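You operate a simulated robot arm through the tools that you are given. There is no shell and no other tool.

You are at the controls of a simulated robot arm. One attempt, no reset.

JOB
Put the lids on both tumblers in the brown drawer and close it. Where these are worked on the way, their far stop is far enough and under half their travel is too little: brown drawer.

It is judged by the outcome, as a careful person would: the job done as asked, and still so three seconds after it is handed in. It fails if anything else is knocked over, pushed out of place, dropped, spilled or broken. Lids that push on must go on centred and level and be pressed home; caps that screw on are set level and turned clockwise until they are tight.

ROBOT AND FRAMES
A 7-joint arm with a two-finger parallel gripper, fixed in place. Base frame: the origin is on the floor under the middle of its stand, x ahead of it, y to its left, z up. Units: m, rad, N and s.
It reaches about 1.479 m from its shoulder. Its first joint turns from -2.897 to 2.897 rad. Payload 4.4 kg.
The tool frame sits at the grasp point between the pads (the TCP): z along the fingers, y along the line on which they close. The tips reach 0.023 m beyond it. Largest opening 0.094 m; finger width 0.038, thickness 0.01; the body of the gripper, 0.054 by 0.096 m, starts 0.039 m behind the TCP.
Orientation is that of the tool frame in the base frame, as a unit quaternion [x, y, z, w]. With the fingers straight down and closing along the base's y, the tool's x points along the base's -x, its y along +y and its z along -z.

CONTROLS
- The arm moves only by the tool send_rows. Its arguments are lists of equal length, an entry for each row: "dp": the shift along the base's x, y, z in mm, a list of three; "rot": the turn, a rotation vector about the base's x, y, z in rad, a list of three. In form: {"dp": [[dx, dy, dz], ...], "rot": [[rx, ry, rz], ...]}. A call has 1 to 20 rows; each row shifts and turns the commanded pose from where the row before left it. "hand" is the gripper command, from -1 (fully open) to 1 (shut), values between in proportion, set as the call begins (left out, the last holds). Each row takes 0.2 s and may step no farther than 0.05 m and 0.15 rad from the row before; otherwise, or with a gripper value out of range, the whole call is refused. Where a pose cannot be reached the arm comes as near as it can. A force on the tool above 40 N (or 10 N above the force at the start of the call, whichever is more), or a blocked arm, ends the call early, and 0.2 s more pass. The fingers move at their own pace (about 0.072 m/s each) and stop on an object; they squeeze with about 32 N. The grip force told is the motor's: it shows also when the fingers shut on nothing. Time passes only in rows, and 0.2 s behind the last, so rows that do not move let the fingers close. The reply holds the time, the measured pose of the TCP, the force on the tool along the base axes, the opening and the grip force, in the units named above and with some noise, with the torque about the TCP (base axes, N m) and any sound that the robot's microphone picked up, and new pictures: "views" is both (left out), scene, wrist or none.
- Cameras (640 x 400 px; columns grow to the right, rows downward): "scene" is fixed at [0.0491, 0.4979, 1.7565]; the picture's right is [-0.27, -0.96, 0.00], its down [-0.43, 0.12, -0.89] and it looks along [0.86, -0.24, -0.45] (base axes); focal length 330 px, centre (320, 200). "wrist" rides on the gripper at [0.086, 0.016, -0.075] in the tool frame; the picture's right is [-0.18, 0.98, 0.00], its down [-0.58, -0.11, -0.81] and it looks along [-0.79, -0.15, 0.59] (tool axes); focal length 243 px, centre (320, 200).
- probe_pixels(camera, pixels): for up to 12 pixels [column, row] of the newest picture of that camera ("zoom" is the newest enlarged one), the place [x, y, z] in the base frame of the surface seen there, good to about 0.002 m. The clock stands still meanwhile.
- zoom(camera, box): a new picture of the part [left, top, right, bottom] of that camera's present view, enlarged. The clock stands still meanwhile.
- job_done(): hands the job in; it is judged then, once.

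Unless the task says otherwise, let go and move clear before handing in.

The tools are called after "Call:" as a command line: name --argument value ..., lists and objects as JSON in quotes. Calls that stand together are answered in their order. send_rows: Moves the arm, as the interface text tells. Its arguments: {"type":"object","properties":{"dp":{"type":"array","items":{"type":"array","items":{"type":"number"}}},"rot":{"type":"array","items":{"type":"array","items":{"type":"number"}}},"hand":{"type":"number"},"views":{"type":"string","enum":["both","scene","wrist","none"]}},"required":["dp","rot"]} The other tools are called the same way: probe_pixels (camera, pixels) gives the place of the surface under pixels of a picture; zoom (camera, box) takes an enlarged picture of a part of a camera's view; job_done () hands the job in.

At the start:

```text
time_s: 0.0
eef_pos: [0.6864, 0.1468, 1.4868]
tcp_rot: [0.0, 1.0, 0.0, 0.001]
wrist_force: [0.0, 0.1, -0.4]
torque: [-0.01, 0.02, -0.02]
opening: 0.0941
grip_force: 0.1
```

scene: 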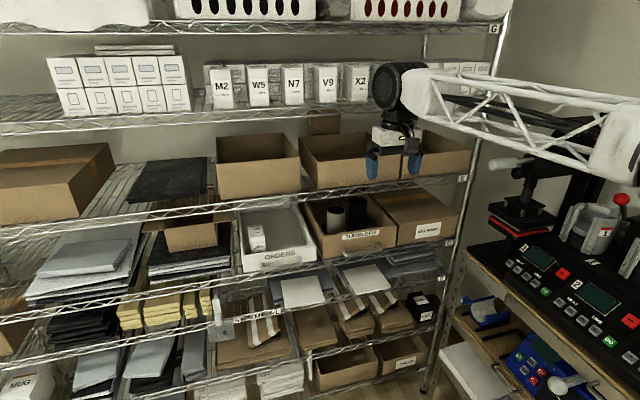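
wrist: 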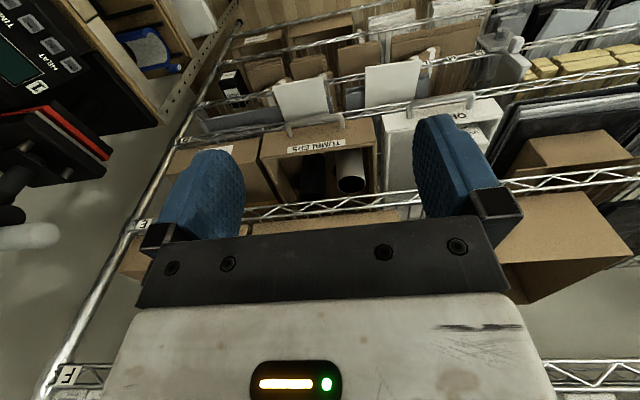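

The scene picture shows a brown box labelled "TUMBLERS" around (345,220) with a white and a dark tumbler inside; I need to see where the lids are. I'll zoom in on that region and others.

Call:
zoom --camera "scene" --box '[230, 170, 470, 320]'

Call:
zoom --camera "wrist" --box '[160, 40, 480, 240]'

Call:
zoom --camera "scene" --box '[200, 50, 500, 240]'

```text
2.67 times, centred on (350, 245) of scene
```

zoom: 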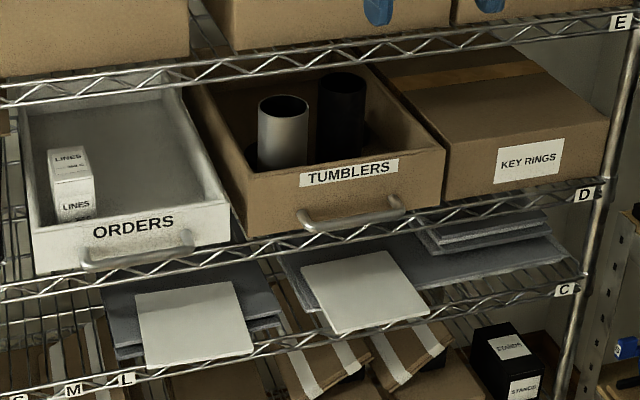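

```text
2.00 times, centred on (320, 140) of wrist
```

zoom: 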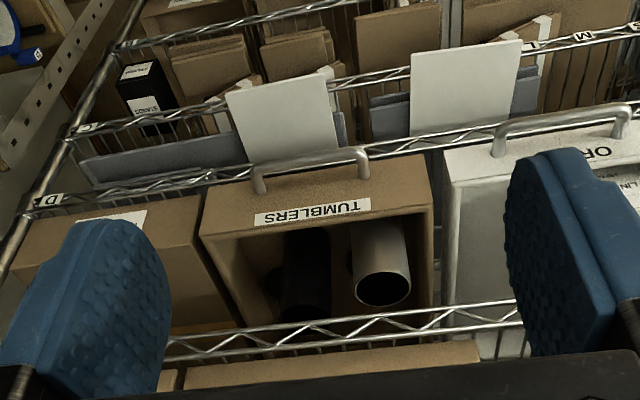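

```text
2.11 times, centred on (350, 145) of scene
```

zoom: 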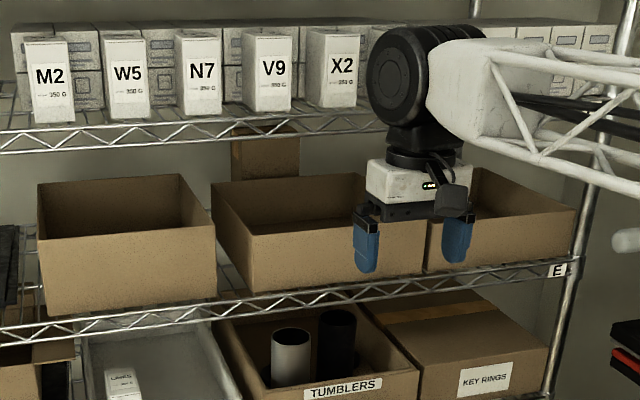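

The zooms show the TUMBLERS drawer standing partly open with a white/steel tumbler and a black one, and some dark shapes next to them that could be the lids. I'll zoom in closer and probe the drawer geometry.

Call:
zoom --camera "scene" --box '[295, 185, 405, 255]'

Call:
zoom --camera "wrist" --box '[250, 110, 400, 210]'

Call:
probe_pixels --camera "scene" --pixels '[[304, 203], [323, 255], [396, 236], [367, 196], [336, 207], [358, 200], [362, 236], [360, 250], [345, 254], [380, 247], [323, 230], [372, 225]]'

Call:
probe_pixels --camera "wrist" --pixels '[[300, 175], [350, 170], [350, 185], [365, 165], [310, 195], [288, 128], [345, 120], [320, 125], [262, 160], [375, 170], [295, 185], [315, 149]]'

```text
5.71 times, centred on (350, 220) of scene
```

zoom: 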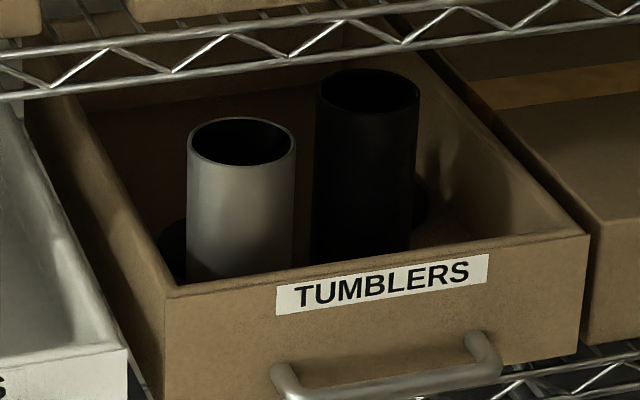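

```text
4.00 times, centred on (325, 160) of wrist
```

zoom: 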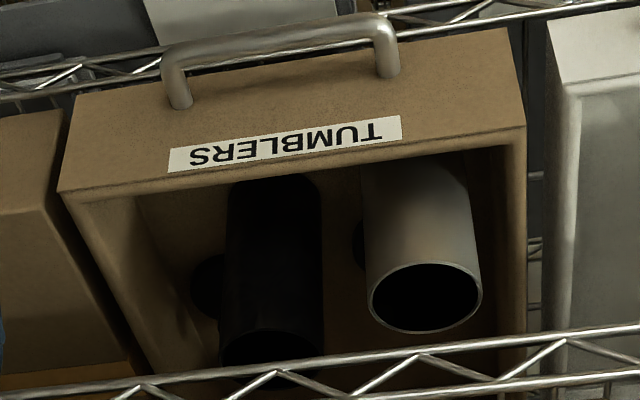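

```text
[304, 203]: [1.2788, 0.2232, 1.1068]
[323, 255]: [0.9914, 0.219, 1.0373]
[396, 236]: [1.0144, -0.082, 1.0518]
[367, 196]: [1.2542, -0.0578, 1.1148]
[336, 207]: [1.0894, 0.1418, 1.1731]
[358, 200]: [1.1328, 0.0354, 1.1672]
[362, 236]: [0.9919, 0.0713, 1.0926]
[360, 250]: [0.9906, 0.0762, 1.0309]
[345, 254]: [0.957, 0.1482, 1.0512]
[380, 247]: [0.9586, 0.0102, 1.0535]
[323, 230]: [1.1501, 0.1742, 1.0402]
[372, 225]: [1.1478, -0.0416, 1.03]
```

```text
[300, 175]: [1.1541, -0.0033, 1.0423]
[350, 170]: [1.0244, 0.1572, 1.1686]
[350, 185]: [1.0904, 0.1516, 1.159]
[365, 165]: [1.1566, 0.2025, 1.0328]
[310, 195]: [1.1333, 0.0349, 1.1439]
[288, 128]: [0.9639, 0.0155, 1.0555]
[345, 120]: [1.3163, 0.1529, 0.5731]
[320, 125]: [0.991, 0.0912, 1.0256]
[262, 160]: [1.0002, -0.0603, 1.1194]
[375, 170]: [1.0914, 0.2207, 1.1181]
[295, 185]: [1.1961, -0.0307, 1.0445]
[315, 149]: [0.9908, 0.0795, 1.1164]
```

The dark shapes beside the tumblers (scene about (324,229) and (368,221); wrist about (297,181) and (334,170)) may be lids or shadows. I'll probe these and the drawer floor next to them.

Call:
probe_pixels --camera "scene" --pixels '[[324, 229], [324, 226], [325, 233], [368, 221], [368, 217], [318, 215], [348, 214], [348, 222], [375, 215], [340, 200], [325, 222], [320, 226]]'

Call:
probe_pixels --camera "wrist" --pixels '[[297, 181], [300, 184], [334, 170], [332, 172], [335, 174], [293, 170], [328, 180], [285, 175], [340, 155], [310, 160], [313, 152], [368, 180]]'

Call:
zoom --camera "scene" --box '[440, 140, 640, 265]'

Call:
zoom --camera "scene" --box '[440, 265, 640, 400]'

Call:
zoom --camera "scene" --box '[0, 120, 240, 270]'

```text
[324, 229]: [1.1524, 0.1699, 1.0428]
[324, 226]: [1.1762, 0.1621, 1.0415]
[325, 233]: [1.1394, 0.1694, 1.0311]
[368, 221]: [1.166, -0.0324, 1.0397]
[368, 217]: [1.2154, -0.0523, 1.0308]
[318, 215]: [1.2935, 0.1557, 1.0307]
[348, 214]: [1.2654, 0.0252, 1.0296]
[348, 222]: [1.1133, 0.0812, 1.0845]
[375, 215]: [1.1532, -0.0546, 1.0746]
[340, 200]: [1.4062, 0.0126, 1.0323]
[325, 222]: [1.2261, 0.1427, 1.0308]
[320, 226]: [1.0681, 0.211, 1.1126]
```

```text
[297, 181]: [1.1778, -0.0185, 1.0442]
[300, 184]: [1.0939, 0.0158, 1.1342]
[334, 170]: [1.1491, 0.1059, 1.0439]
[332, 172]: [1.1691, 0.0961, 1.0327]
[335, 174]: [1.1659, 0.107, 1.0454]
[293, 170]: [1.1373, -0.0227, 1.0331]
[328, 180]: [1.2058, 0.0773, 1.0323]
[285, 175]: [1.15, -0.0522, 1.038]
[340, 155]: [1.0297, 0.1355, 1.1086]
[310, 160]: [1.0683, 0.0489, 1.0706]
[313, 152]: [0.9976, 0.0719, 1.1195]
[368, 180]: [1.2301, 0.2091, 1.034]
```

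```text
3.20 times, centred on (540, 202) of scene
```

zoom: 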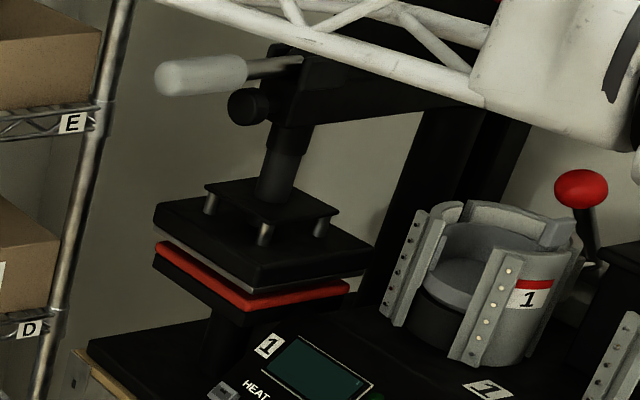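

```text
2.96 times, centred on (540, 332) of scene
```

zoom: 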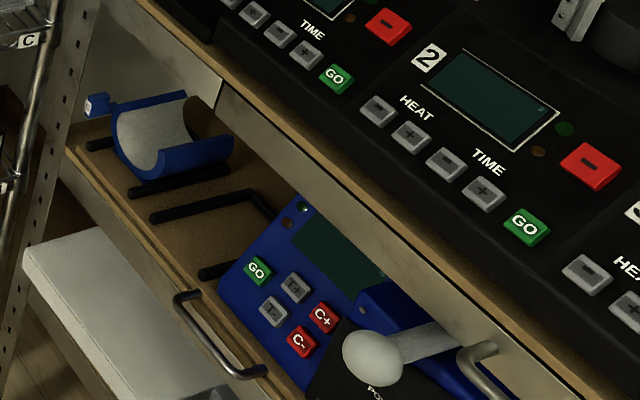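

```text
2.67 times, centred on (120, 195) of scene
```

zoom: 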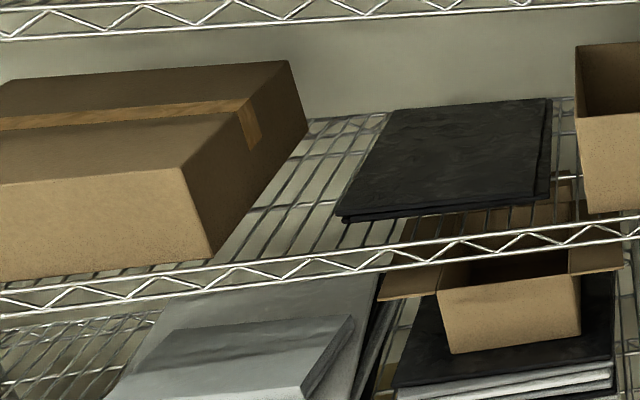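

The probes give the drawer floor at z≈1.031 and the two dark shapes at z≈1.040–1.045, so these are thin lids lying on the floor beside the tumblers. Next I'll probe the shelf rails, to see how much the upper shelf E overhangs.

Call:
zoom --camera "scene" --box '[290, 170, 410, 245]'

Call:
probe_pixels --camera "scene" --pixels '[[320, 193], [320, 199], [380, 180], [380, 186], [440, 176], [463, 178], [260, 207], [395, 250], [450, 238], [290, 283], [340, 268], [445, 192]]'

Call:
probe_pixels --camera "wrist" --pixels '[[355, 201], [300, 210], [350, 220], [320, 80], [250, 215], [240, 160], [400, 130], [190, 215]]'

```text
5.33 times, centred on (350, 208) of scene
```

zoom: 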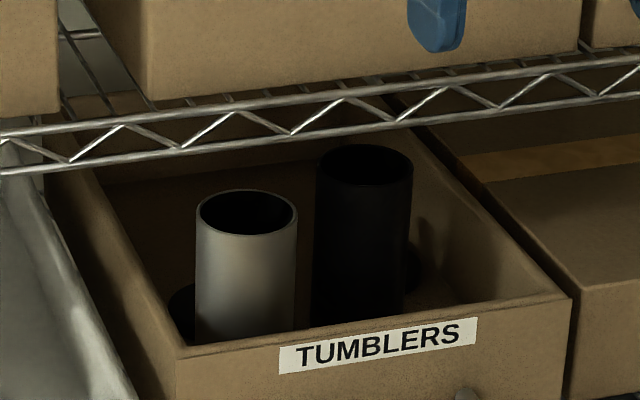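

```text
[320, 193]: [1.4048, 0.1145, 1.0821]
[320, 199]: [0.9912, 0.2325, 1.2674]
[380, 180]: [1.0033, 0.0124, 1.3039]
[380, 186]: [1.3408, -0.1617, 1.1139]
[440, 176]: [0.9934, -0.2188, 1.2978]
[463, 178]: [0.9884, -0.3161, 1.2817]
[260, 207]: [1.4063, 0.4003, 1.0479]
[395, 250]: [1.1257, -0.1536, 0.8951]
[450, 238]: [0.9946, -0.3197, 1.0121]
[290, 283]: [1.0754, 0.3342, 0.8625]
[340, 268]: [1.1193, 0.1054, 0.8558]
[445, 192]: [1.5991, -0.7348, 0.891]
```

```text
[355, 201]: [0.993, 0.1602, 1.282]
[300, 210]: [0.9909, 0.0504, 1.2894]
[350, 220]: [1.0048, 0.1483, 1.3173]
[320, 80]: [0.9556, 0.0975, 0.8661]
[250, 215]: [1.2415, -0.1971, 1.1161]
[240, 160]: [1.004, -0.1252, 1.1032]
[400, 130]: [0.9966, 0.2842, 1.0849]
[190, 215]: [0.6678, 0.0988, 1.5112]
```

The upper rail of shelf E sits at x≈0.99, z≈1.27–1.31, and the drawer front is also at x≈0.991, so the drawer is shut and must be pulled out first. I'll zoom in on the handle to get its exact place.

Call:
zoom --camera "scene" --box '[320, 225, 410, 281]'

Call:
zoom --camera "wrist" --box '[260, 100, 380, 175]'

```text
7.11 times, centred on (365, 253) of scene
```

zoom: 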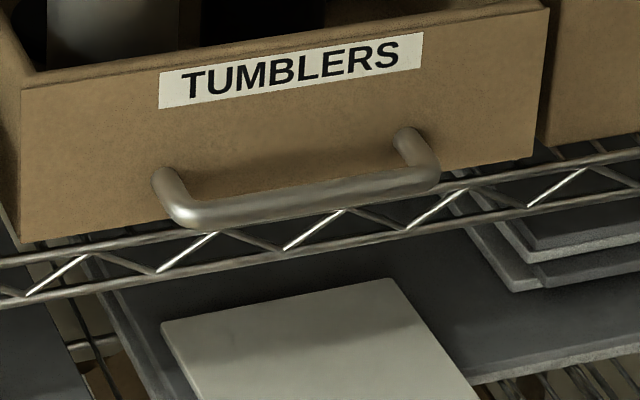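

```text
5.33 times, centred on (320, 138) of wrist
```

zoom: 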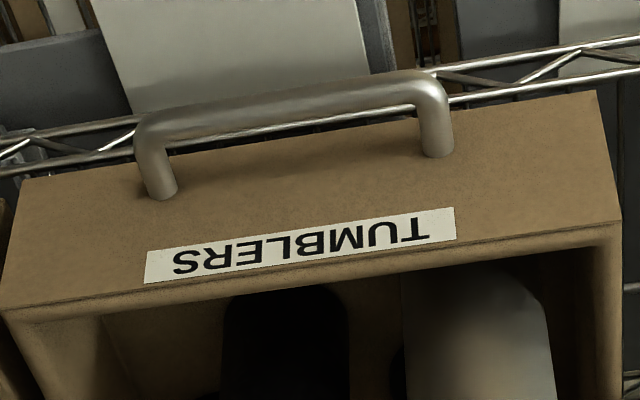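

Call:
probe_pixels --camera "zoom" --pixels '[[200, 115], [250, 110], [300, 102], [350, 92], [300, 115], [300, 90], [430, 90], [435, 140], [155, 165], [300, 150], [420, 80], [180, 120]]'

Call:
probe_pixels --camera "scene" --pixels '[[345, 254], [355, 252], [363, 250], [363, 252], [363, 254], [375, 249], [342, 249], [377, 243], [350, 259], [350, 265], [345, 256], [330, 258]]'

```text
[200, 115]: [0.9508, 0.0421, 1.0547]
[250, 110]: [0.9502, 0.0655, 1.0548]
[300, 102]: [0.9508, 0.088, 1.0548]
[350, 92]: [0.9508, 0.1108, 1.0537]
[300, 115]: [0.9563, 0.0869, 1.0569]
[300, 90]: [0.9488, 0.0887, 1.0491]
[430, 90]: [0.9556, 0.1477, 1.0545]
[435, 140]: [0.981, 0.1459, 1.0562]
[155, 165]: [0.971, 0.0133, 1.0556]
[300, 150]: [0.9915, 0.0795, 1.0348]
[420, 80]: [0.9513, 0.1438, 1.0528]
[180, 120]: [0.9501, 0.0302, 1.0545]
```

```text
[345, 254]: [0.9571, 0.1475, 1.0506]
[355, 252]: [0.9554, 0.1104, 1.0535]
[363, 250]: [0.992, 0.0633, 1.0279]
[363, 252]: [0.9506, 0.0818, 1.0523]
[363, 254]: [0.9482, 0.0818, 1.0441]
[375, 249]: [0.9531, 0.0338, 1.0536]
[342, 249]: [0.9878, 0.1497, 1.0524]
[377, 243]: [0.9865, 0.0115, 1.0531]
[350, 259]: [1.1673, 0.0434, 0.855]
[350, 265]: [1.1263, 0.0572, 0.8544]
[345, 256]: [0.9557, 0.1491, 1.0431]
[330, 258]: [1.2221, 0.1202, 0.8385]
```

The handle bar runs along y from ≈0.015 to 0.148 at x≈0.956, z≈1.049 with a 28 mm gap behind it. I'll turn the gripper so it can take the bar with the fingers pointing forward and closing vertically. The first step is a yaw of -90° while I lower toward it.

Call:
send_rows --dp '[[0, -6, -25], [0, -6, -25], [0, -6, -25], [0, -6, -25], [0, -6, -25], [0, -6, -25], [0, -6, -25], [0, -6, -25], [0, -6, -25], [0, -6, -25], [0, -6, -25]]' --rot '[[0, 0, -0.1428], [0, 0, -0.1428], [0, 0, -0.1428], [0, 0, -0.1428], [0, 0, -0.1428], [0, 0, -0.1428], [0, 0, -0.1428], [0, 0, -0.1428], [0, 0, -0.1428], [0, 0, -0.1428], [0, 0, -0.1428]]' --hand -1

```text
time_s: 2.4
eef_pos: [0.6865, 0.0819, 1.2114]
tcp_rot: [0.708, 0.707, 0.001, 0.001]
wrist_force: [0.4, 0.3, 0.3]
torque: [0.0, 0.05, -0.02]
opening: 0.094
grip_force: 0.2
```

scene: 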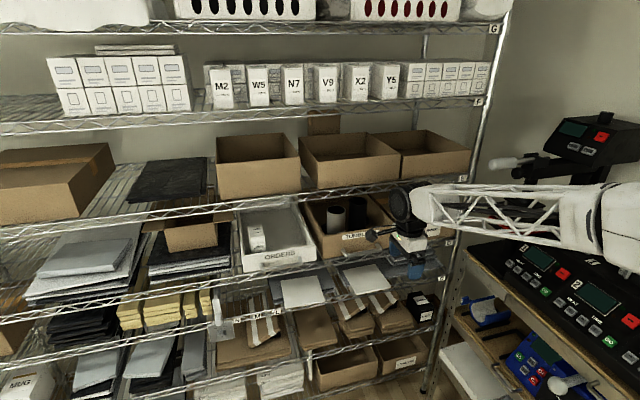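
wrist: 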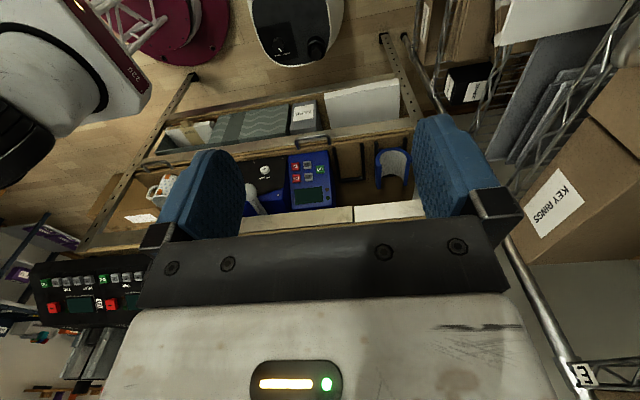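

The yaw completed cleanly (TCP at 0.687, 0.082, 1.211). I'll pitch the fingers forward now, keeping well clear of the shelf.

Call:
send_rows --dp '[[6, 0, -10], [6, 0, -10], [6, 0, -10], [6, 0, -10], [6, 0, -10], [6, 0, -10], [6, 0, -10], [6, 0, -10], [6, 0, -10], [6, 0, -10], [6, 0, -10]]' --rot '[[0, -0.1428, 0], [0, -0.1428, 0], [0, -0.1428, 0], [0, -0.1428, 0], [0, -0.1428, 0], [0, -0.1428, 0], [0, -0.1428, 0], [0, -0.1428, 0], [0, -0.1428, 0], [0, -0.1428, 0], [0, -0.1428, 0]]'

```text
time_s: 4.8
eef_pos: [0.7375, 0.0806, 1.1281]
tcp_rot: [0.579, 0.58, 0.405, 0.405]
wrist_force: [-0.6, 0.5, -0.8]
torque: [0.02, -0.06, 0.01]
opening: 0.0938
grip_force: 0.1
out of reach, approached as far as the arm can: row 9, 10, 11
```

scene: 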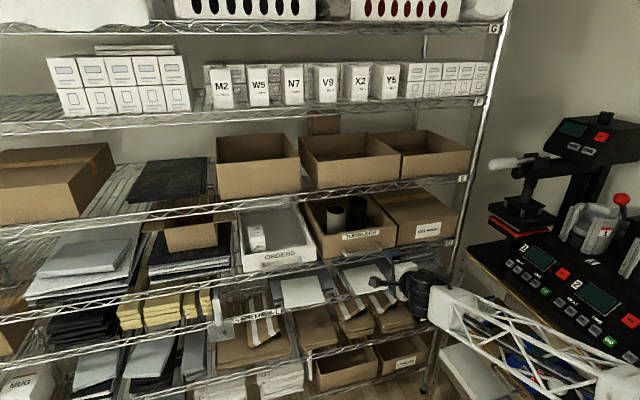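
wrist: 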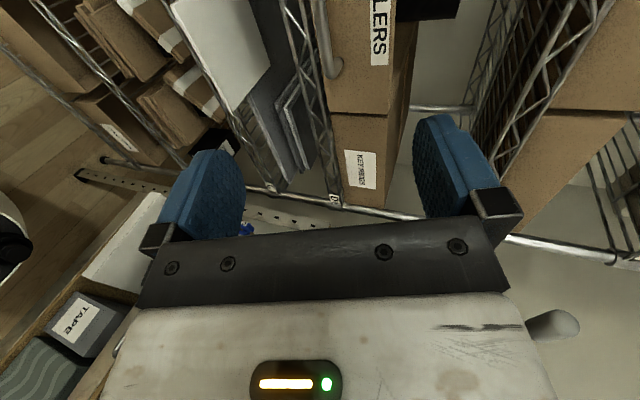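

The pitch stalled at about 70° from vertical (out of reach beyond that); that's fine, since a tilt of about 55° clears the drawer front. I'll back the pitch off a little to learn where the commanded pose stands.

Call:
send_rows --dp '[[0, 0, 0], [0, 0, 0], [0, 0, 0]]' --rot '[[0, 0.15, 0], [0, 0.15, 0], [0, 0, 0]]' --views "none"

```text
time_s: 5.6
eef_pos: [0.7346, 0.0799, 1.1384]
tcp_rot: [0.631, 0.632, 0.319, 0.317]
wrist_force: [2.3, 0.2, -3.6]
torque: [-0.05, -0.12, -0.01]
opening: 0.0942
grip_force: 0.0
```

The commanded pose follows what was reached, and the tilt is now about 53°. I'll test that the pulled-back handle pose (x≈0.66, z≈1.055) is reachable at this tilt.

Call:
send_rows --dp '[[-15, 0, -17], [-15, 0, -17], [-15, 0, -17], [-15, 0, -17], [-15, 0, -15], [0, 0, 0]]' --rot '[[0, 0, 0], [0, 0, 0], [0, 0, 0], [0, 0, 0], [0, 0, 0], [0, 0, 0]]' --views "none"

```text
time_s: 7.0
eef_pos: [0.6637, 0.0799, 1.0465]
tcp_rot: [0.633, 0.633, 0.315, 0.314]
wrist_force: [0.4, -0.5, 0.5]
torque: [-0.01, -0.03, 0.0]
opening: 0.094
grip_force: 0.1
```

That pose is reachable without trouble. Now I'll move to a pre-grasp point in front of the handle with the opening set to about 40 mm.

Call:
send_rows --dp '[[0, 0, 30], [36, 0, 5], [46, 0, 6], [46, 0, 6], [46, 0, 5], [46, 0, 4], [0, 0, 0]]' --rot '[[0, 0, 0], [0, 0, 0], [0, 0, 0], [0, 0, 0], [0, 0, 0], [0, 0, 0], [0, 0, 0]]' --hand 0.15

```text
time_s: 8.6
eef_pos: [0.8824, 0.081, 1.1035]
tcp_rot: [0.634, 0.633, 0.314, 0.315]
wrist_force: [0.4, 0.3, -0.4]
torque: [0.0, 0.01, 0.02]
opening: 0.0402
grip_force: 0.1
```

scene: 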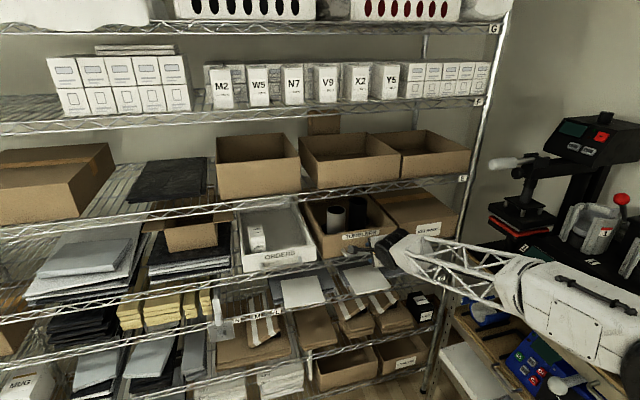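
wrist: 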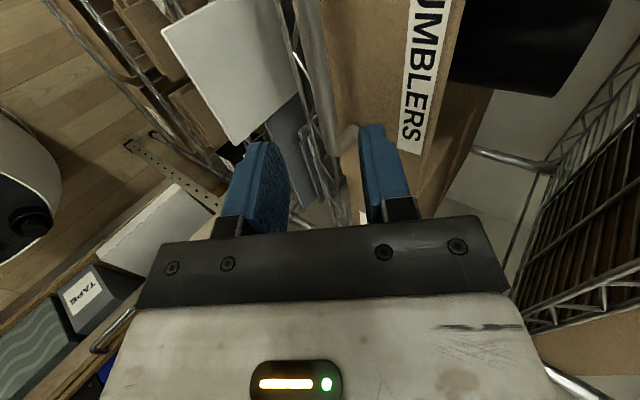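

The wrist picture shows the handle bar ((320,90)) lying between the open fingers. I'll advance along the finger direction to enclose it.

Call:
send_rows --dp '[[16, 0, -12], [16, 0, -12], [16, 0, -12], [17, 0, -12], [0, 0, 0]]' --rot '[[0, 0, 0], [0, 0, 0], [0, 0, 0], [0, 0, 0], [0, 0, 0]]'

```text
time_s: 9.8
eef_pos: [0.9484, 0.0802, 1.0557]
tcp_rot: [0.633, 0.634, 0.314, 0.314]
wrist_force: [-0.3, -0.7, 0.1]
torque: [0.03, -0.02, 0.01]
opening: 0.0401
grip_force: 0.1
```

scene: 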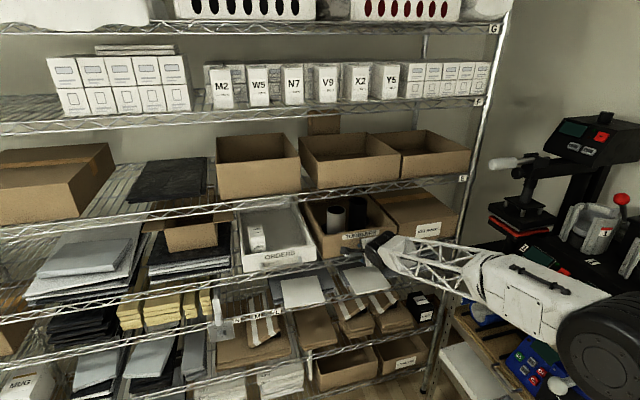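
wrist: 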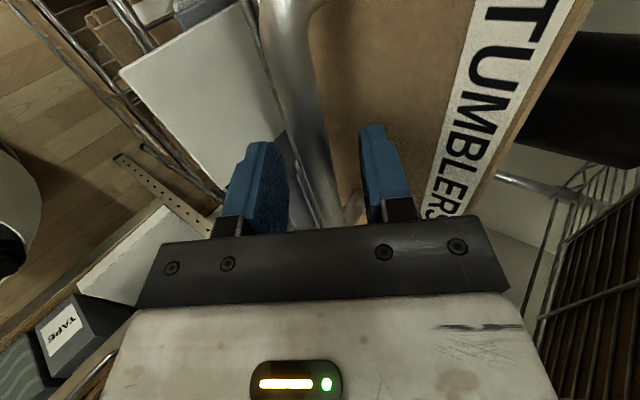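

The bar passes between the fingers with no contact force, so I'll close on it.

Call:
send_rows --dp '[[0, 0, 0], [0, 0, 0], [0, 0, 0]]' --rot '[[0, 0, 0], [0, 0, 0], [0, 0, 0]]' --hand 1 --views "wrist"

```text
time_s: 10.6
eef_pos: [0.9473, 0.0794, 1.0547]
tcp_rot: [0.632, 0.634, 0.314, 0.316]
wrist_force: [-1.1, 0.1, -2.7]
torque: [-0.88, 0.06, 0.55]
opening: 0.0146
grip_force: 45.4
```

wrist: 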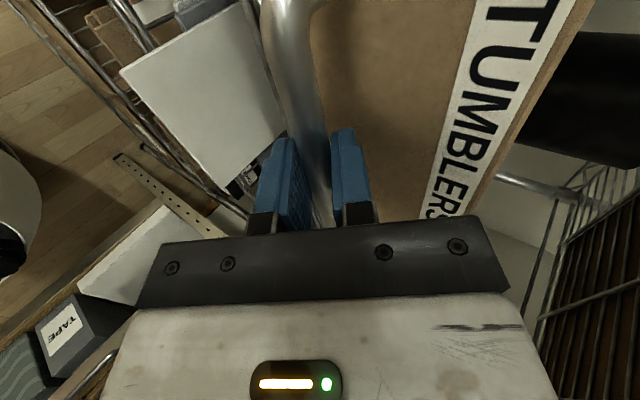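

The bar is gripped (opening 14.6 mm, 45 N). I'll pull straight back gently along -x.

Call:
send_rows --dp '[[-6, 0, 0], [-12, 0, 0], [-15, 0, 0], [-15, 0, 0], [-15, 0, 0], [-15, 0, 0], [-12, 0, 0], [-6, 0, 0]]' --rot '[[0, 0, 0], [0, 0, 0], [0, 0, 0], [0, 0, 0], [0, 0, 0], [0, 0, 0], [0, 0, 0], [0, 0, 0]]'

```text
time_s: 12.4
eef_pos: [0.8521, 0.0809, 1.0556]
tcp_rot: [0.633, 0.633, 0.314, 0.315]
wrist_force: [2.0, -3.8, 1.9]
torque: [-0.88, -0.05, 0.66]
opening: 0.0147
grip_force: 45.3
```

scene: 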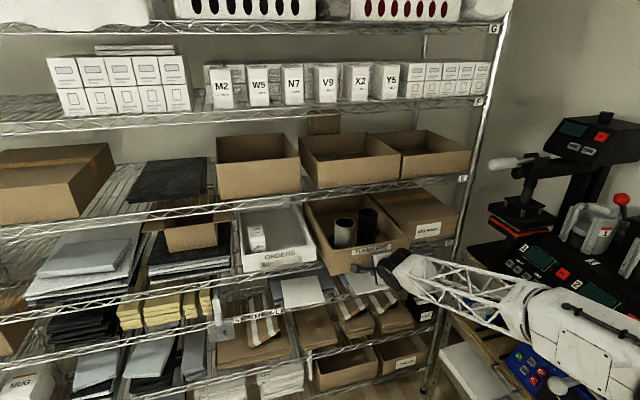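
wrist: 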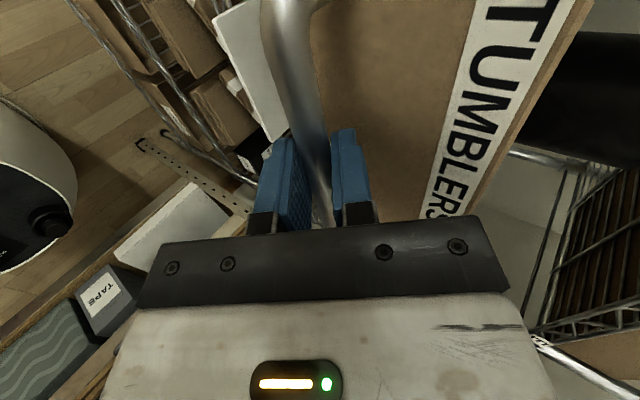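

The drawer came out about 95 mm with the tumblers standing ((345,232) and (367,222)). I'll keep pulling.

Call:
send_rows --dp '[[-6, 0, 0], [-12, 0, 0], [-15, 0, 0], [-15, 0, 0], [-15, 0, 0], [-15, 0, 0], [-12, 0, 0], [-6, 0, 0]]' --rot '[[0, 0, 0], [0, 0, 0], [0, 0, 0], [0, 0, 0], [0, 0, 0], [0, 0, 0], [0, 0, 0], [0, 0, 0]]' --views "scene"

```text
time_s: 14.2
eef_pos: [0.7548, 0.0805, 1.0548]
tcp_rot: [0.633, 0.633, 0.315, 0.314]
wrist_force: [1.4, -23.8, 5.0]
torque: [-1.1, -0.07, 0.39]
opening: 0.0145
grip_force: 44.9
```

scene: 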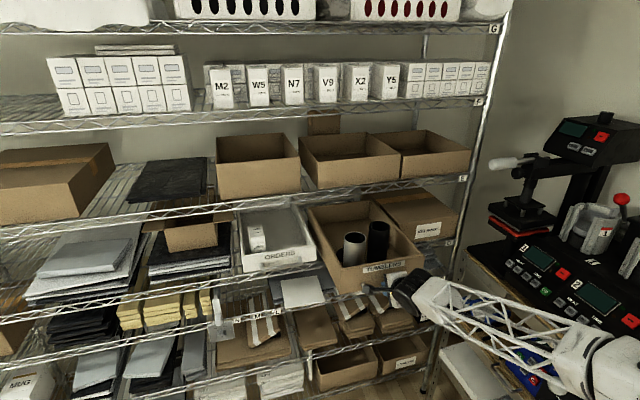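

The drawer is out about 190 mm, but there's a -24 N side load in y, so the drawer slide must run slightly off my line. I'll ease the hand toward -y to relieve it.

Call:
send_rows --dp '[[0, -2, 0], [0, 0, 0]]' --rot '[[0, 0, 0], [0, 0, 0]]' --views "wrist"

Call:
zoom --camera "scene" --box '[290, 190, 450, 310]'

```text
time_s: 14.8
eef_pos: [0.7563, 0.0805, 1.0544]
tcp_rot: [0.632, 0.635, 0.314, 0.314]
wrist_force: [-1.7, 32.9, 3.3]
torque: [-0.03, -0.02, 1.3]
opening: 0.0145
grip_force: 44.3
```

wrist: 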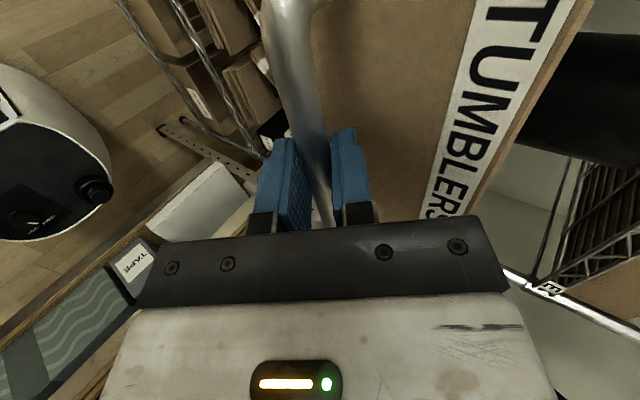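

```text
3.33 times, centred on (370, 250) of scene
```

zoom: 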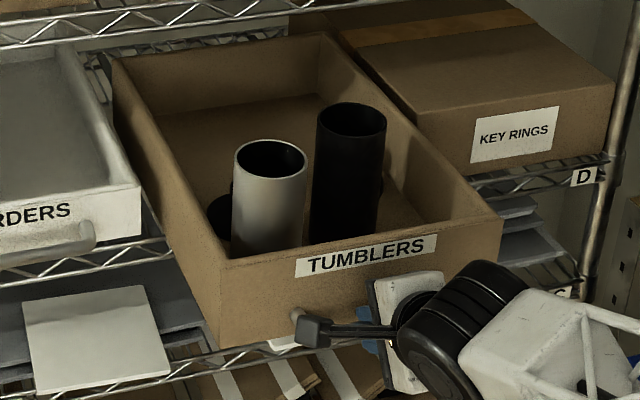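

A 2 mm shift swung the side force to +33 N, so the line was only about 1 mm off. I'll shift back by 1.1 mm and carry on pulling.

Call:
send_rows --dp '[[0, 1.1, 0], [-6, 0, 0], [-10, 0, 0], [-10, 0, 0], [-6, 0, 0]]' --rot '[[0, 0, 0], [0, 0, 0], [0, 0, 0], [0, 0, 0], [0, 0, 0]]' --views "none"

```text
time_s: 15.8
eef_pos: [0.7325, 0.081, 1.0554]
tcp_rot: [0.632, 0.635, 0.314, 0.315]
wrist_force: [0.1, 8.9, -1.4]
torque: [-0.44, 0.02, 0.82]
opening: 0.0146
grip_force: 45.5
stopped in row 5: the force on the tool passed its limit at 44 N (the readings are from after the stop); the commanded pose is now the measured one
```

The pull was cut at x≈0.7325 by a force over 44 N, which is probably the far stop at about 215 mm of travel. I'll check with one small further pull.

Call:
send_rows --dp '[[-3, 0, 0], [-3, 0, 0], [0, 0, 0]]' --rot '[[0, 0, 0], [0, 0, 0], [0, 0, 0]]'

```text
time_s: 16.6
eef_pos: [0.7248, 0.0795, 1.0553]
tcp_rot: [0.632, 0.634, 0.315, 0.314]
wrist_force: [-1.3, 19.6, -0.4]
torque: [-0.47, -0.01, 0.87]
opening: 0.0147
grip_force: 45.3
```

scene: 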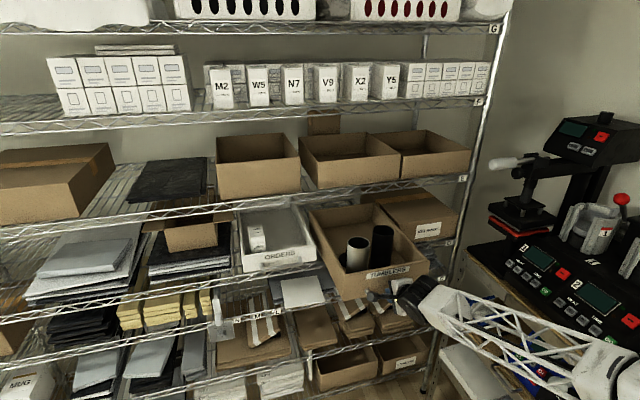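
wrist: 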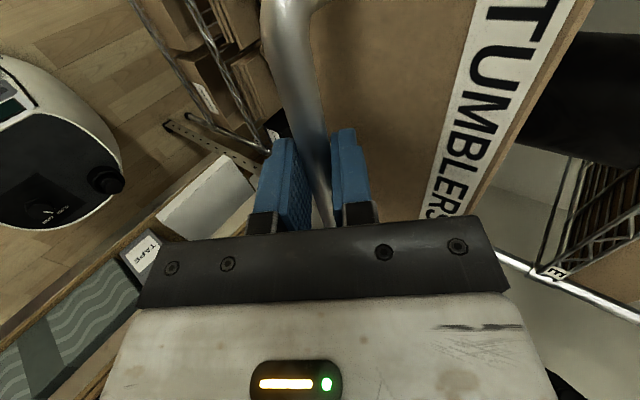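

It moved on to x≈0.725 with little x force, so that cut came from side load and not the stop. I'll trim y by +0.7 mm and keep pulling in small steps.

Call:
send_rows --dp '[[0, 0.7, 0], [-5, 0, 0], [-8, 0, 0], [-8, 0, 0], [-8, 0, 0], [-5, 0, 0], [0, 0, 0]]' --rot '[[0, 0, 0], [0, 0, 0], [0, 0, 0], [0, 0, 0], [0, 0, 0], [0, 0, 0], [0, 0, 0]]' --views "none"

```text
time_s: 18.2
eef_pos: [0.6905, 0.0811, 1.054]
tcp_rot: [0.632, 0.634, 0.315, 0.315]
wrist_force: [0.8, 6.9, 4.3]
torque: [-0.59, -0.08, 0.86]
opening: 0.0145
grip_force: 44.6
```

The drawer is still sliding freely (now about 257 mm out). I'll continue in small steps until the stop.

Call:
send_rows --dp '[[-5, 0, 0], [-8, 0, 0], [-8, 0, 0], [-8, 0, 0], [-5, 0, 0], [0, 0, 0]]' --rot '[[0, 0, 0], [0, 0, 0], [0, 0, 0], [0, 0, 0], [0, 0, 0], [0, 0, 0]]' --views "both"

```text
time_s: 18.7
eef_pos: [0.6881, 0.08, 1.0552]
tcp_rot: [0.633, 0.634, 0.315, 0.314]
wrist_force: [27.2, 5.4, -5.1]
torque: [-0.72, -0.14, 0.72]
opening: 0.0148
grip_force: 45.4
stopped in row 2: the force on the tool passed its limit at 57 N (the readings are from after the stop); the commanded pose is now the measured one
```

scene: 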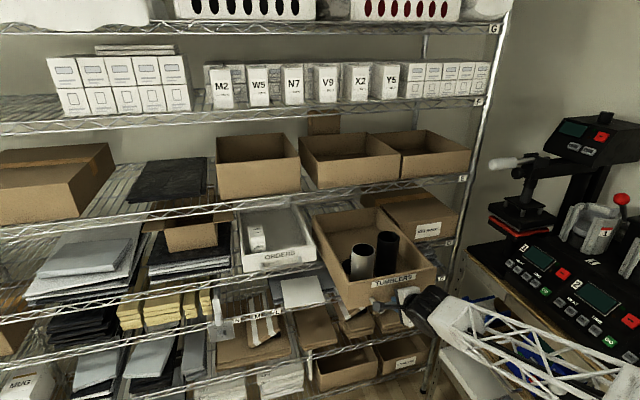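
wrist: 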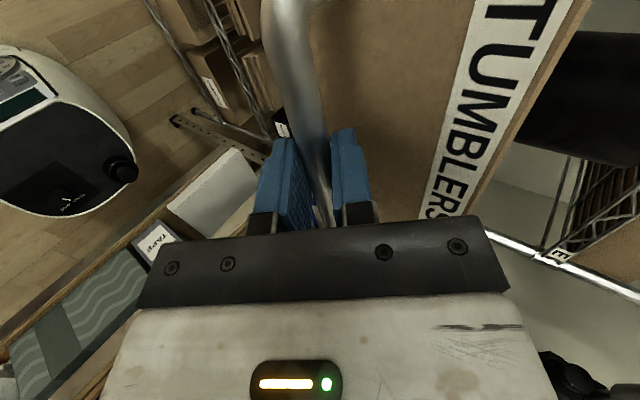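

An x force of 57 N at TCP x≈0.688 means the drawer is at its far stop (≈260 mm of travel). I'll open the fingers to 40 mm and back off along the tool axis.

Call:
send_rows --dp '[[1, 0, 0], [0, 0, 0], [0, 0, 0]]' --rot '[[0, 0, 0], [0, 0, 0], [0, 0, 0]]' --hand 0.15 --views "wrist"

Call:
zoom --camera "scene" --box '[300, 190, 450, 310]'

```text
time_s: 19.5
eef_pos: [0.6869, 0.0811, 1.0556]
tcp_rot: [0.633, 0.634, 0.315, 0.315]
wrist_force: [-0.3, 0.4, -0.2]
torque: [0.01, 0.0, -0.03]
opening: 0.04
grip_force: 0.1
```

wrist: 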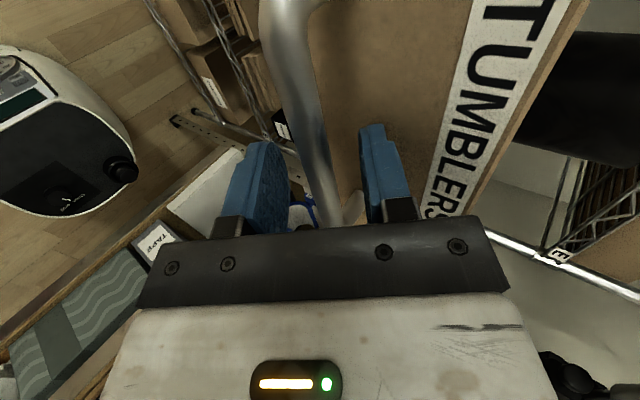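

```text
3.33 times, centred on (375, 250) of scene
```

zoom: 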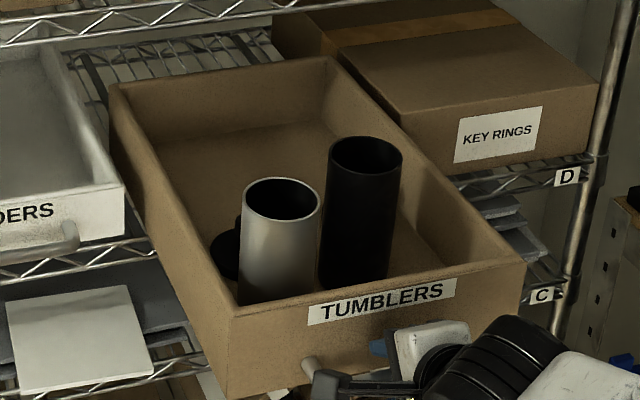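

The fingers are free of the bar (no force). I'll back away and up, then turn the fingers to point straight down again for a look into the drawer.

Call:
send_rows --dp '[[-16, 0, 12], [-16, 0, 12], [-16, 0, 12], [-16, 0, 12], [0, 0, 30], [0, 0, 30], [0, 0, 30], [0, 0, 30], [0, 0, 30], [0, 0, 30], [0, 0, 30]]' --rot '[[0, 0, 0], [0, 0, 0], [0, 0, 0], [0, 0, 0], [0, 0.1317, 0], [0, 0.1317, 0], [0, 0.1317, 0], [0, 0.1317, 0], [0, 0.1317, 0], [0, 0.1317, 0], [0, 0.1317, 0]]' --hand -1

```text
time_s: 21.9
eef_pos: [0.6239, 0.0806, 1.3122]
tcp_rot: [0.707, 0.708, 0.0, -0.002]
wrist_force: [-0.3, -0.2, -0.3]
torque: [0.01, 0.01, 0.02]
opening: 0.0941
grip_force: 0.0
```

scene: 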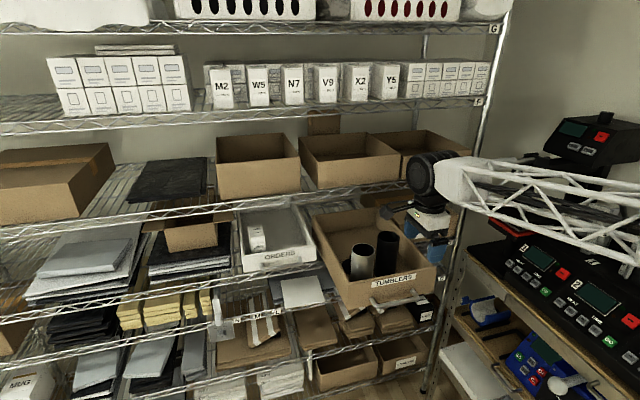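
wrist: 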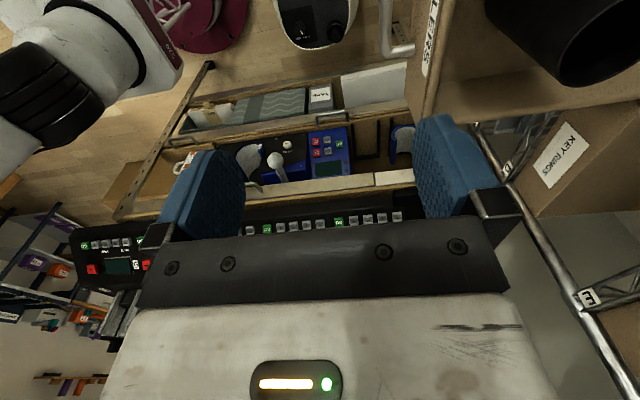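

The drawer stays open with both tumblers upright. I'll yaw the hand back so the wrist camera looks forward over the drawer, and meanwhile probe the tumblers from the scene view.

Call:
send_rows --dp '[[0, 0, 5], [0, 0, 5], [0, 0, 5], [0, 0, 5], [0, 0, 5], [0, 0, 5], [0, 0, 5], [0, 0, 5], [0, 0, 5], [0, 0, 5], [0, 0, 0]]' --rot '[[0, 0, 0.1428], [0, 0, 0.1428], [0, 0, 0.1428], [0, 0, 0.1428], [0, 0, 0.1428], [0, 0, 0.1428], [0, 0, 0.1428], [0, 0, 0.1428], [0, 0, 0.1428], [0, 0, 0.1428], [0, 0, 0.1428]]'

Call:
zoom --camera "scene" --box '[310, 200, 440, 315]'

Call:
zoom --camera "wrist" --box '[160, 20, 480, 220]'

```text
time_s: 24.3
eef_pos: [0.6254, 0.0802, 1.363]
tcp_rot: [-0.002, 1.0, 0.002, -0.001]
wrist_force: [0.9, 0.6, -0.6]
torque: [0.02, 0.02, 0.0]
opening: 0.094
grip_force: 0.0
```

scene: 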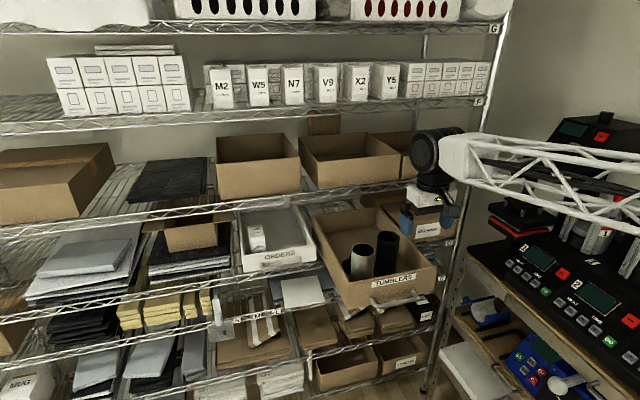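
wrist: 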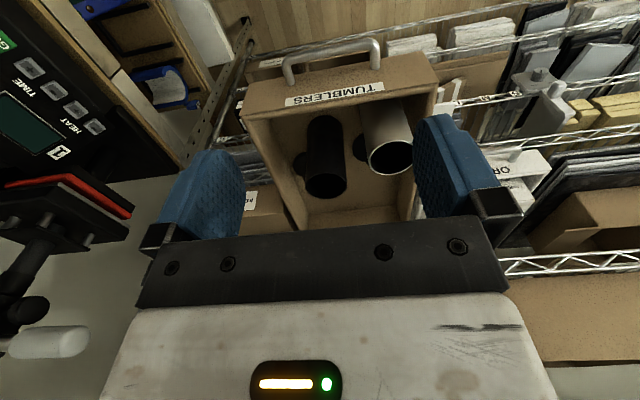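

```text
3.48 times, centred on (375, 258) of scene
```

zoom: 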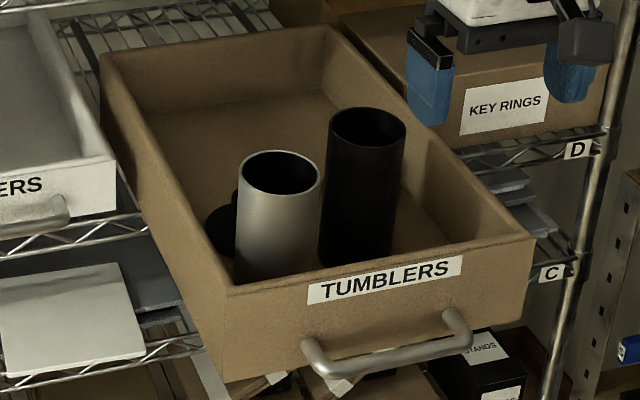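

```text
2.00 times, centred on (320, 120) of wrist
```

zoom: 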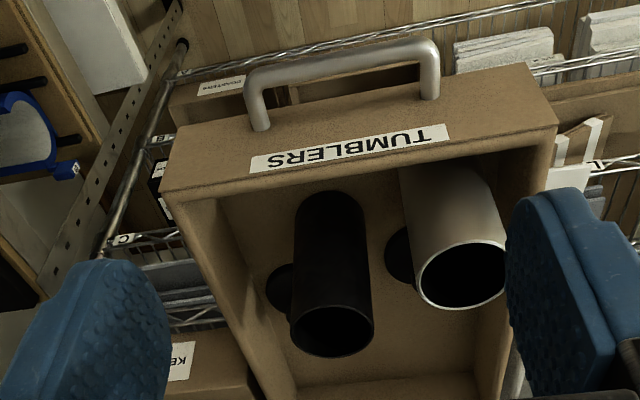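

Now I can see both dark lids behind the tumblers (wrist zoom about (282,288) and (400,255)). I'll probe the tumbler rims, lid edges and drawer walls.

Call:
probe_pixels --camera "zoom" --pixels '[[420, 285], [505, 270], [460, 308], [455, 245], [292, 330], [374, 325], [333, 357], [335, 306], [275, 285], [395, 255], [282, 300], [400, 275]]'

Call:
zoom --camera "scene" --box '[330, 220, 410, 285]'

```text
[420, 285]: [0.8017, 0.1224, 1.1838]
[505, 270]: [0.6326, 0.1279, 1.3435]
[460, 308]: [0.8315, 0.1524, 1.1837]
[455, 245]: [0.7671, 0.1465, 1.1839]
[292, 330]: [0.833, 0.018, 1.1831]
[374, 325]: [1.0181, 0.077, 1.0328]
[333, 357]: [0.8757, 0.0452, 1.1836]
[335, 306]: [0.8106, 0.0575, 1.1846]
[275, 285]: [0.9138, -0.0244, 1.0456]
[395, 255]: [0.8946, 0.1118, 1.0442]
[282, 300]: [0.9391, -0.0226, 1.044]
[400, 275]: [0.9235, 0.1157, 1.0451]
```

```text
6.15 times, centred on (370, 252) of scene
```

zoom: 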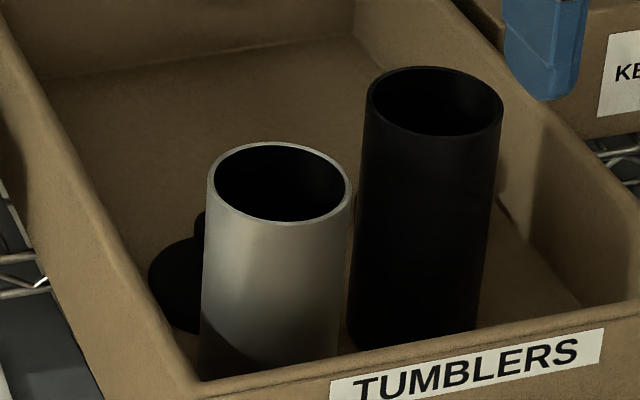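

Call:
probe_pixels --camera "zoom" --pixels '[[175, 270], [200, 225], [152, 280], [185, 325], [198, 238], [280, 143], [212, 185], [348, 190], [280, 218], [435, 68], [368, 100], [501, 105]]'

Call:
probe_pixels --camera "scene" --pixels '[[401, 253], [403, 256], [399, 250], [316, 218], [345, 298], [430, 268], [377, 212], [350, 230], [352, 238], [354, 246]]'

```text
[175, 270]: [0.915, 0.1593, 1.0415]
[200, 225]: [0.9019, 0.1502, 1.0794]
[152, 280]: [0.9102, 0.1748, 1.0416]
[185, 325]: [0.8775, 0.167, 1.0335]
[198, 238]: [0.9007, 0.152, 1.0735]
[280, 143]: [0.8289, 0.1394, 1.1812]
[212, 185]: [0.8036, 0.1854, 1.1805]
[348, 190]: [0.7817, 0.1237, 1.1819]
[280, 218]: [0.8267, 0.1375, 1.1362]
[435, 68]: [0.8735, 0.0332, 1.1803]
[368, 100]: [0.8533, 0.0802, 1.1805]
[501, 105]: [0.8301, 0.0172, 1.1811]
```

```text
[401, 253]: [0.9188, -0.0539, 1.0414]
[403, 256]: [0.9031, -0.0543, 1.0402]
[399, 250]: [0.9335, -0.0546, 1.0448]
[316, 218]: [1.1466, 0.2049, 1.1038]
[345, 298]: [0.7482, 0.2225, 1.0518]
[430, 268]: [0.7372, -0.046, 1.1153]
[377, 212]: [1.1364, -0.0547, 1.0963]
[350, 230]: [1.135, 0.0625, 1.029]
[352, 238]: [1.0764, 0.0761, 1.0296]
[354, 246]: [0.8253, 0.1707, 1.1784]
```

The lids have a raised knob or part: a probe behind the white tumbler reads z≈1.079 at (0.902,0.150), while the lid plate is at z≈1.044. To see them from above, I'll tilt the hand so the wrist camera looks steeply down into the drawer.

Call:
send_rows --dp '[[30, 0, 5], [30, 0, 5], [30, 0, 5], [30, 0, 5], [20, 0, 0]]' --rot '[[0, 0.13, 0], [0, 0.13, 0], [0, 0.13, 0], [0, 0.13, 0], [0, 0, 0]]'

Call:
zoom --camera "wrist" --box '[180, 0, 460, 175]'

```text
time_s: 25.5
eef_pos: [0.7631, 0.0806, 1.3827]
tcp_rot: [-0.001, 0.966, 0.0, -0.258]
wrist_force: [0.1, -0.3, -0.4]
torque: [-0.01, -0.07, 0.0]
opening: 0.094
grip_force: 0.1
```

scene: 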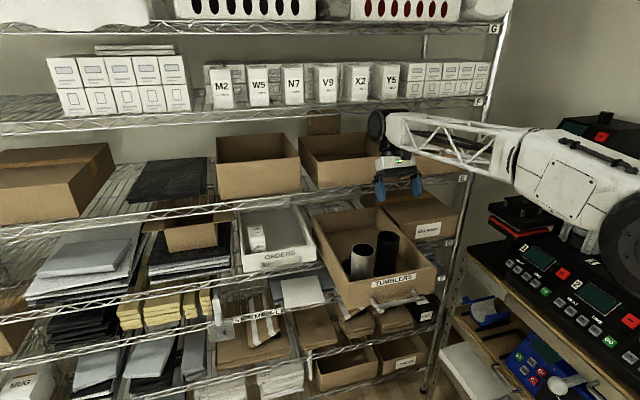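
wrist: 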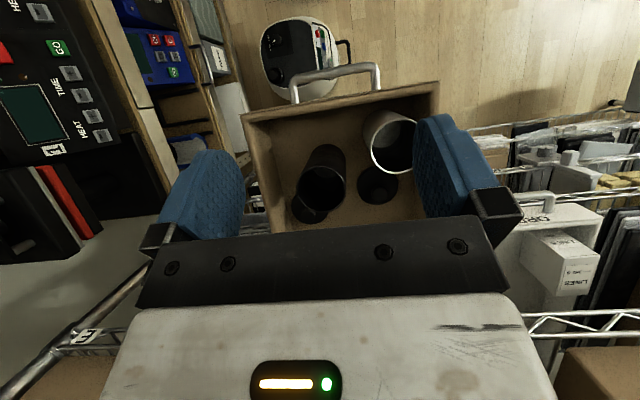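

```text
2.29 times, centred on (320, 88) of wrist
```

zoom: 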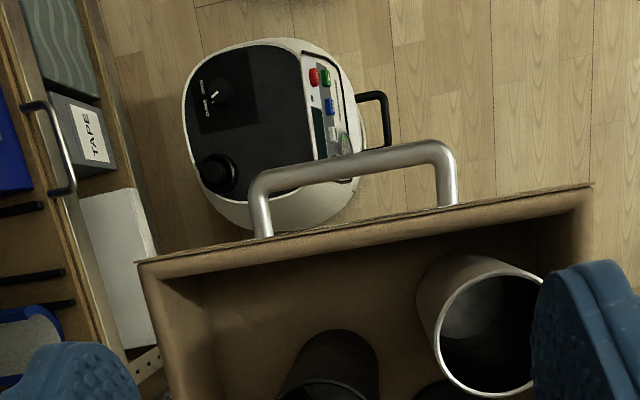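

Now the top-down view shows both lids: one at wrist (378,182) near the white tumbler and one at (310,210) near the black. I'll zoom in there.

Call:
zoom --camera "wrist" --box '[255, 100, 435, 235]'

Call:
zoom --camera "wrist" --box '[340, 140, 420, 220]'

Call:
zoom --camera "wrist" --box '[270, 160, 360, 235]'

```text
2.96 times, centred on (345, 168) of wrist
```

zoom: 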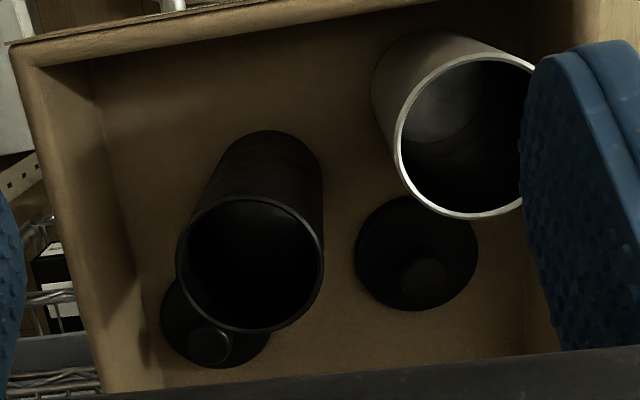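

```text
5.00 times, centred on (380, 180) of wrist
```

zoom: 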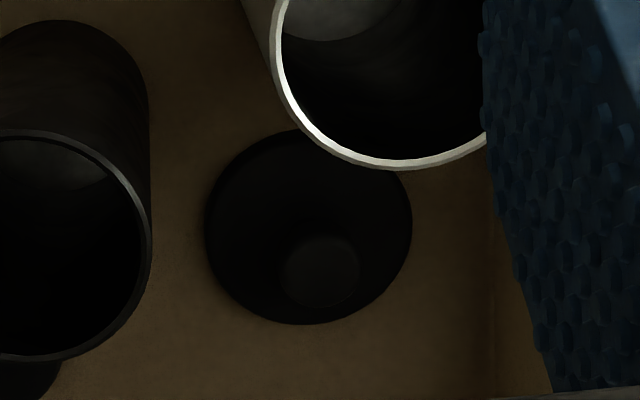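

```text
5.33 times, centred on (315, 198) of wrist
```

zoom: 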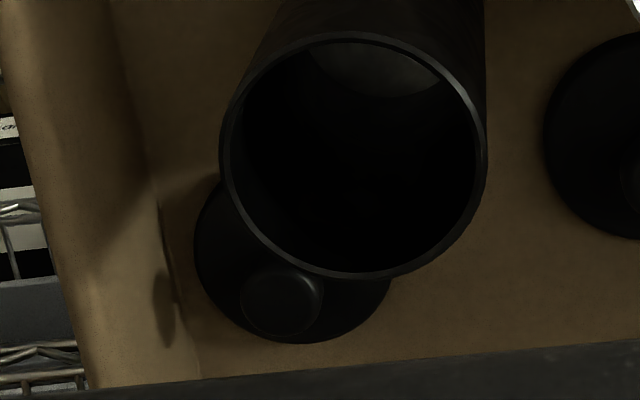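

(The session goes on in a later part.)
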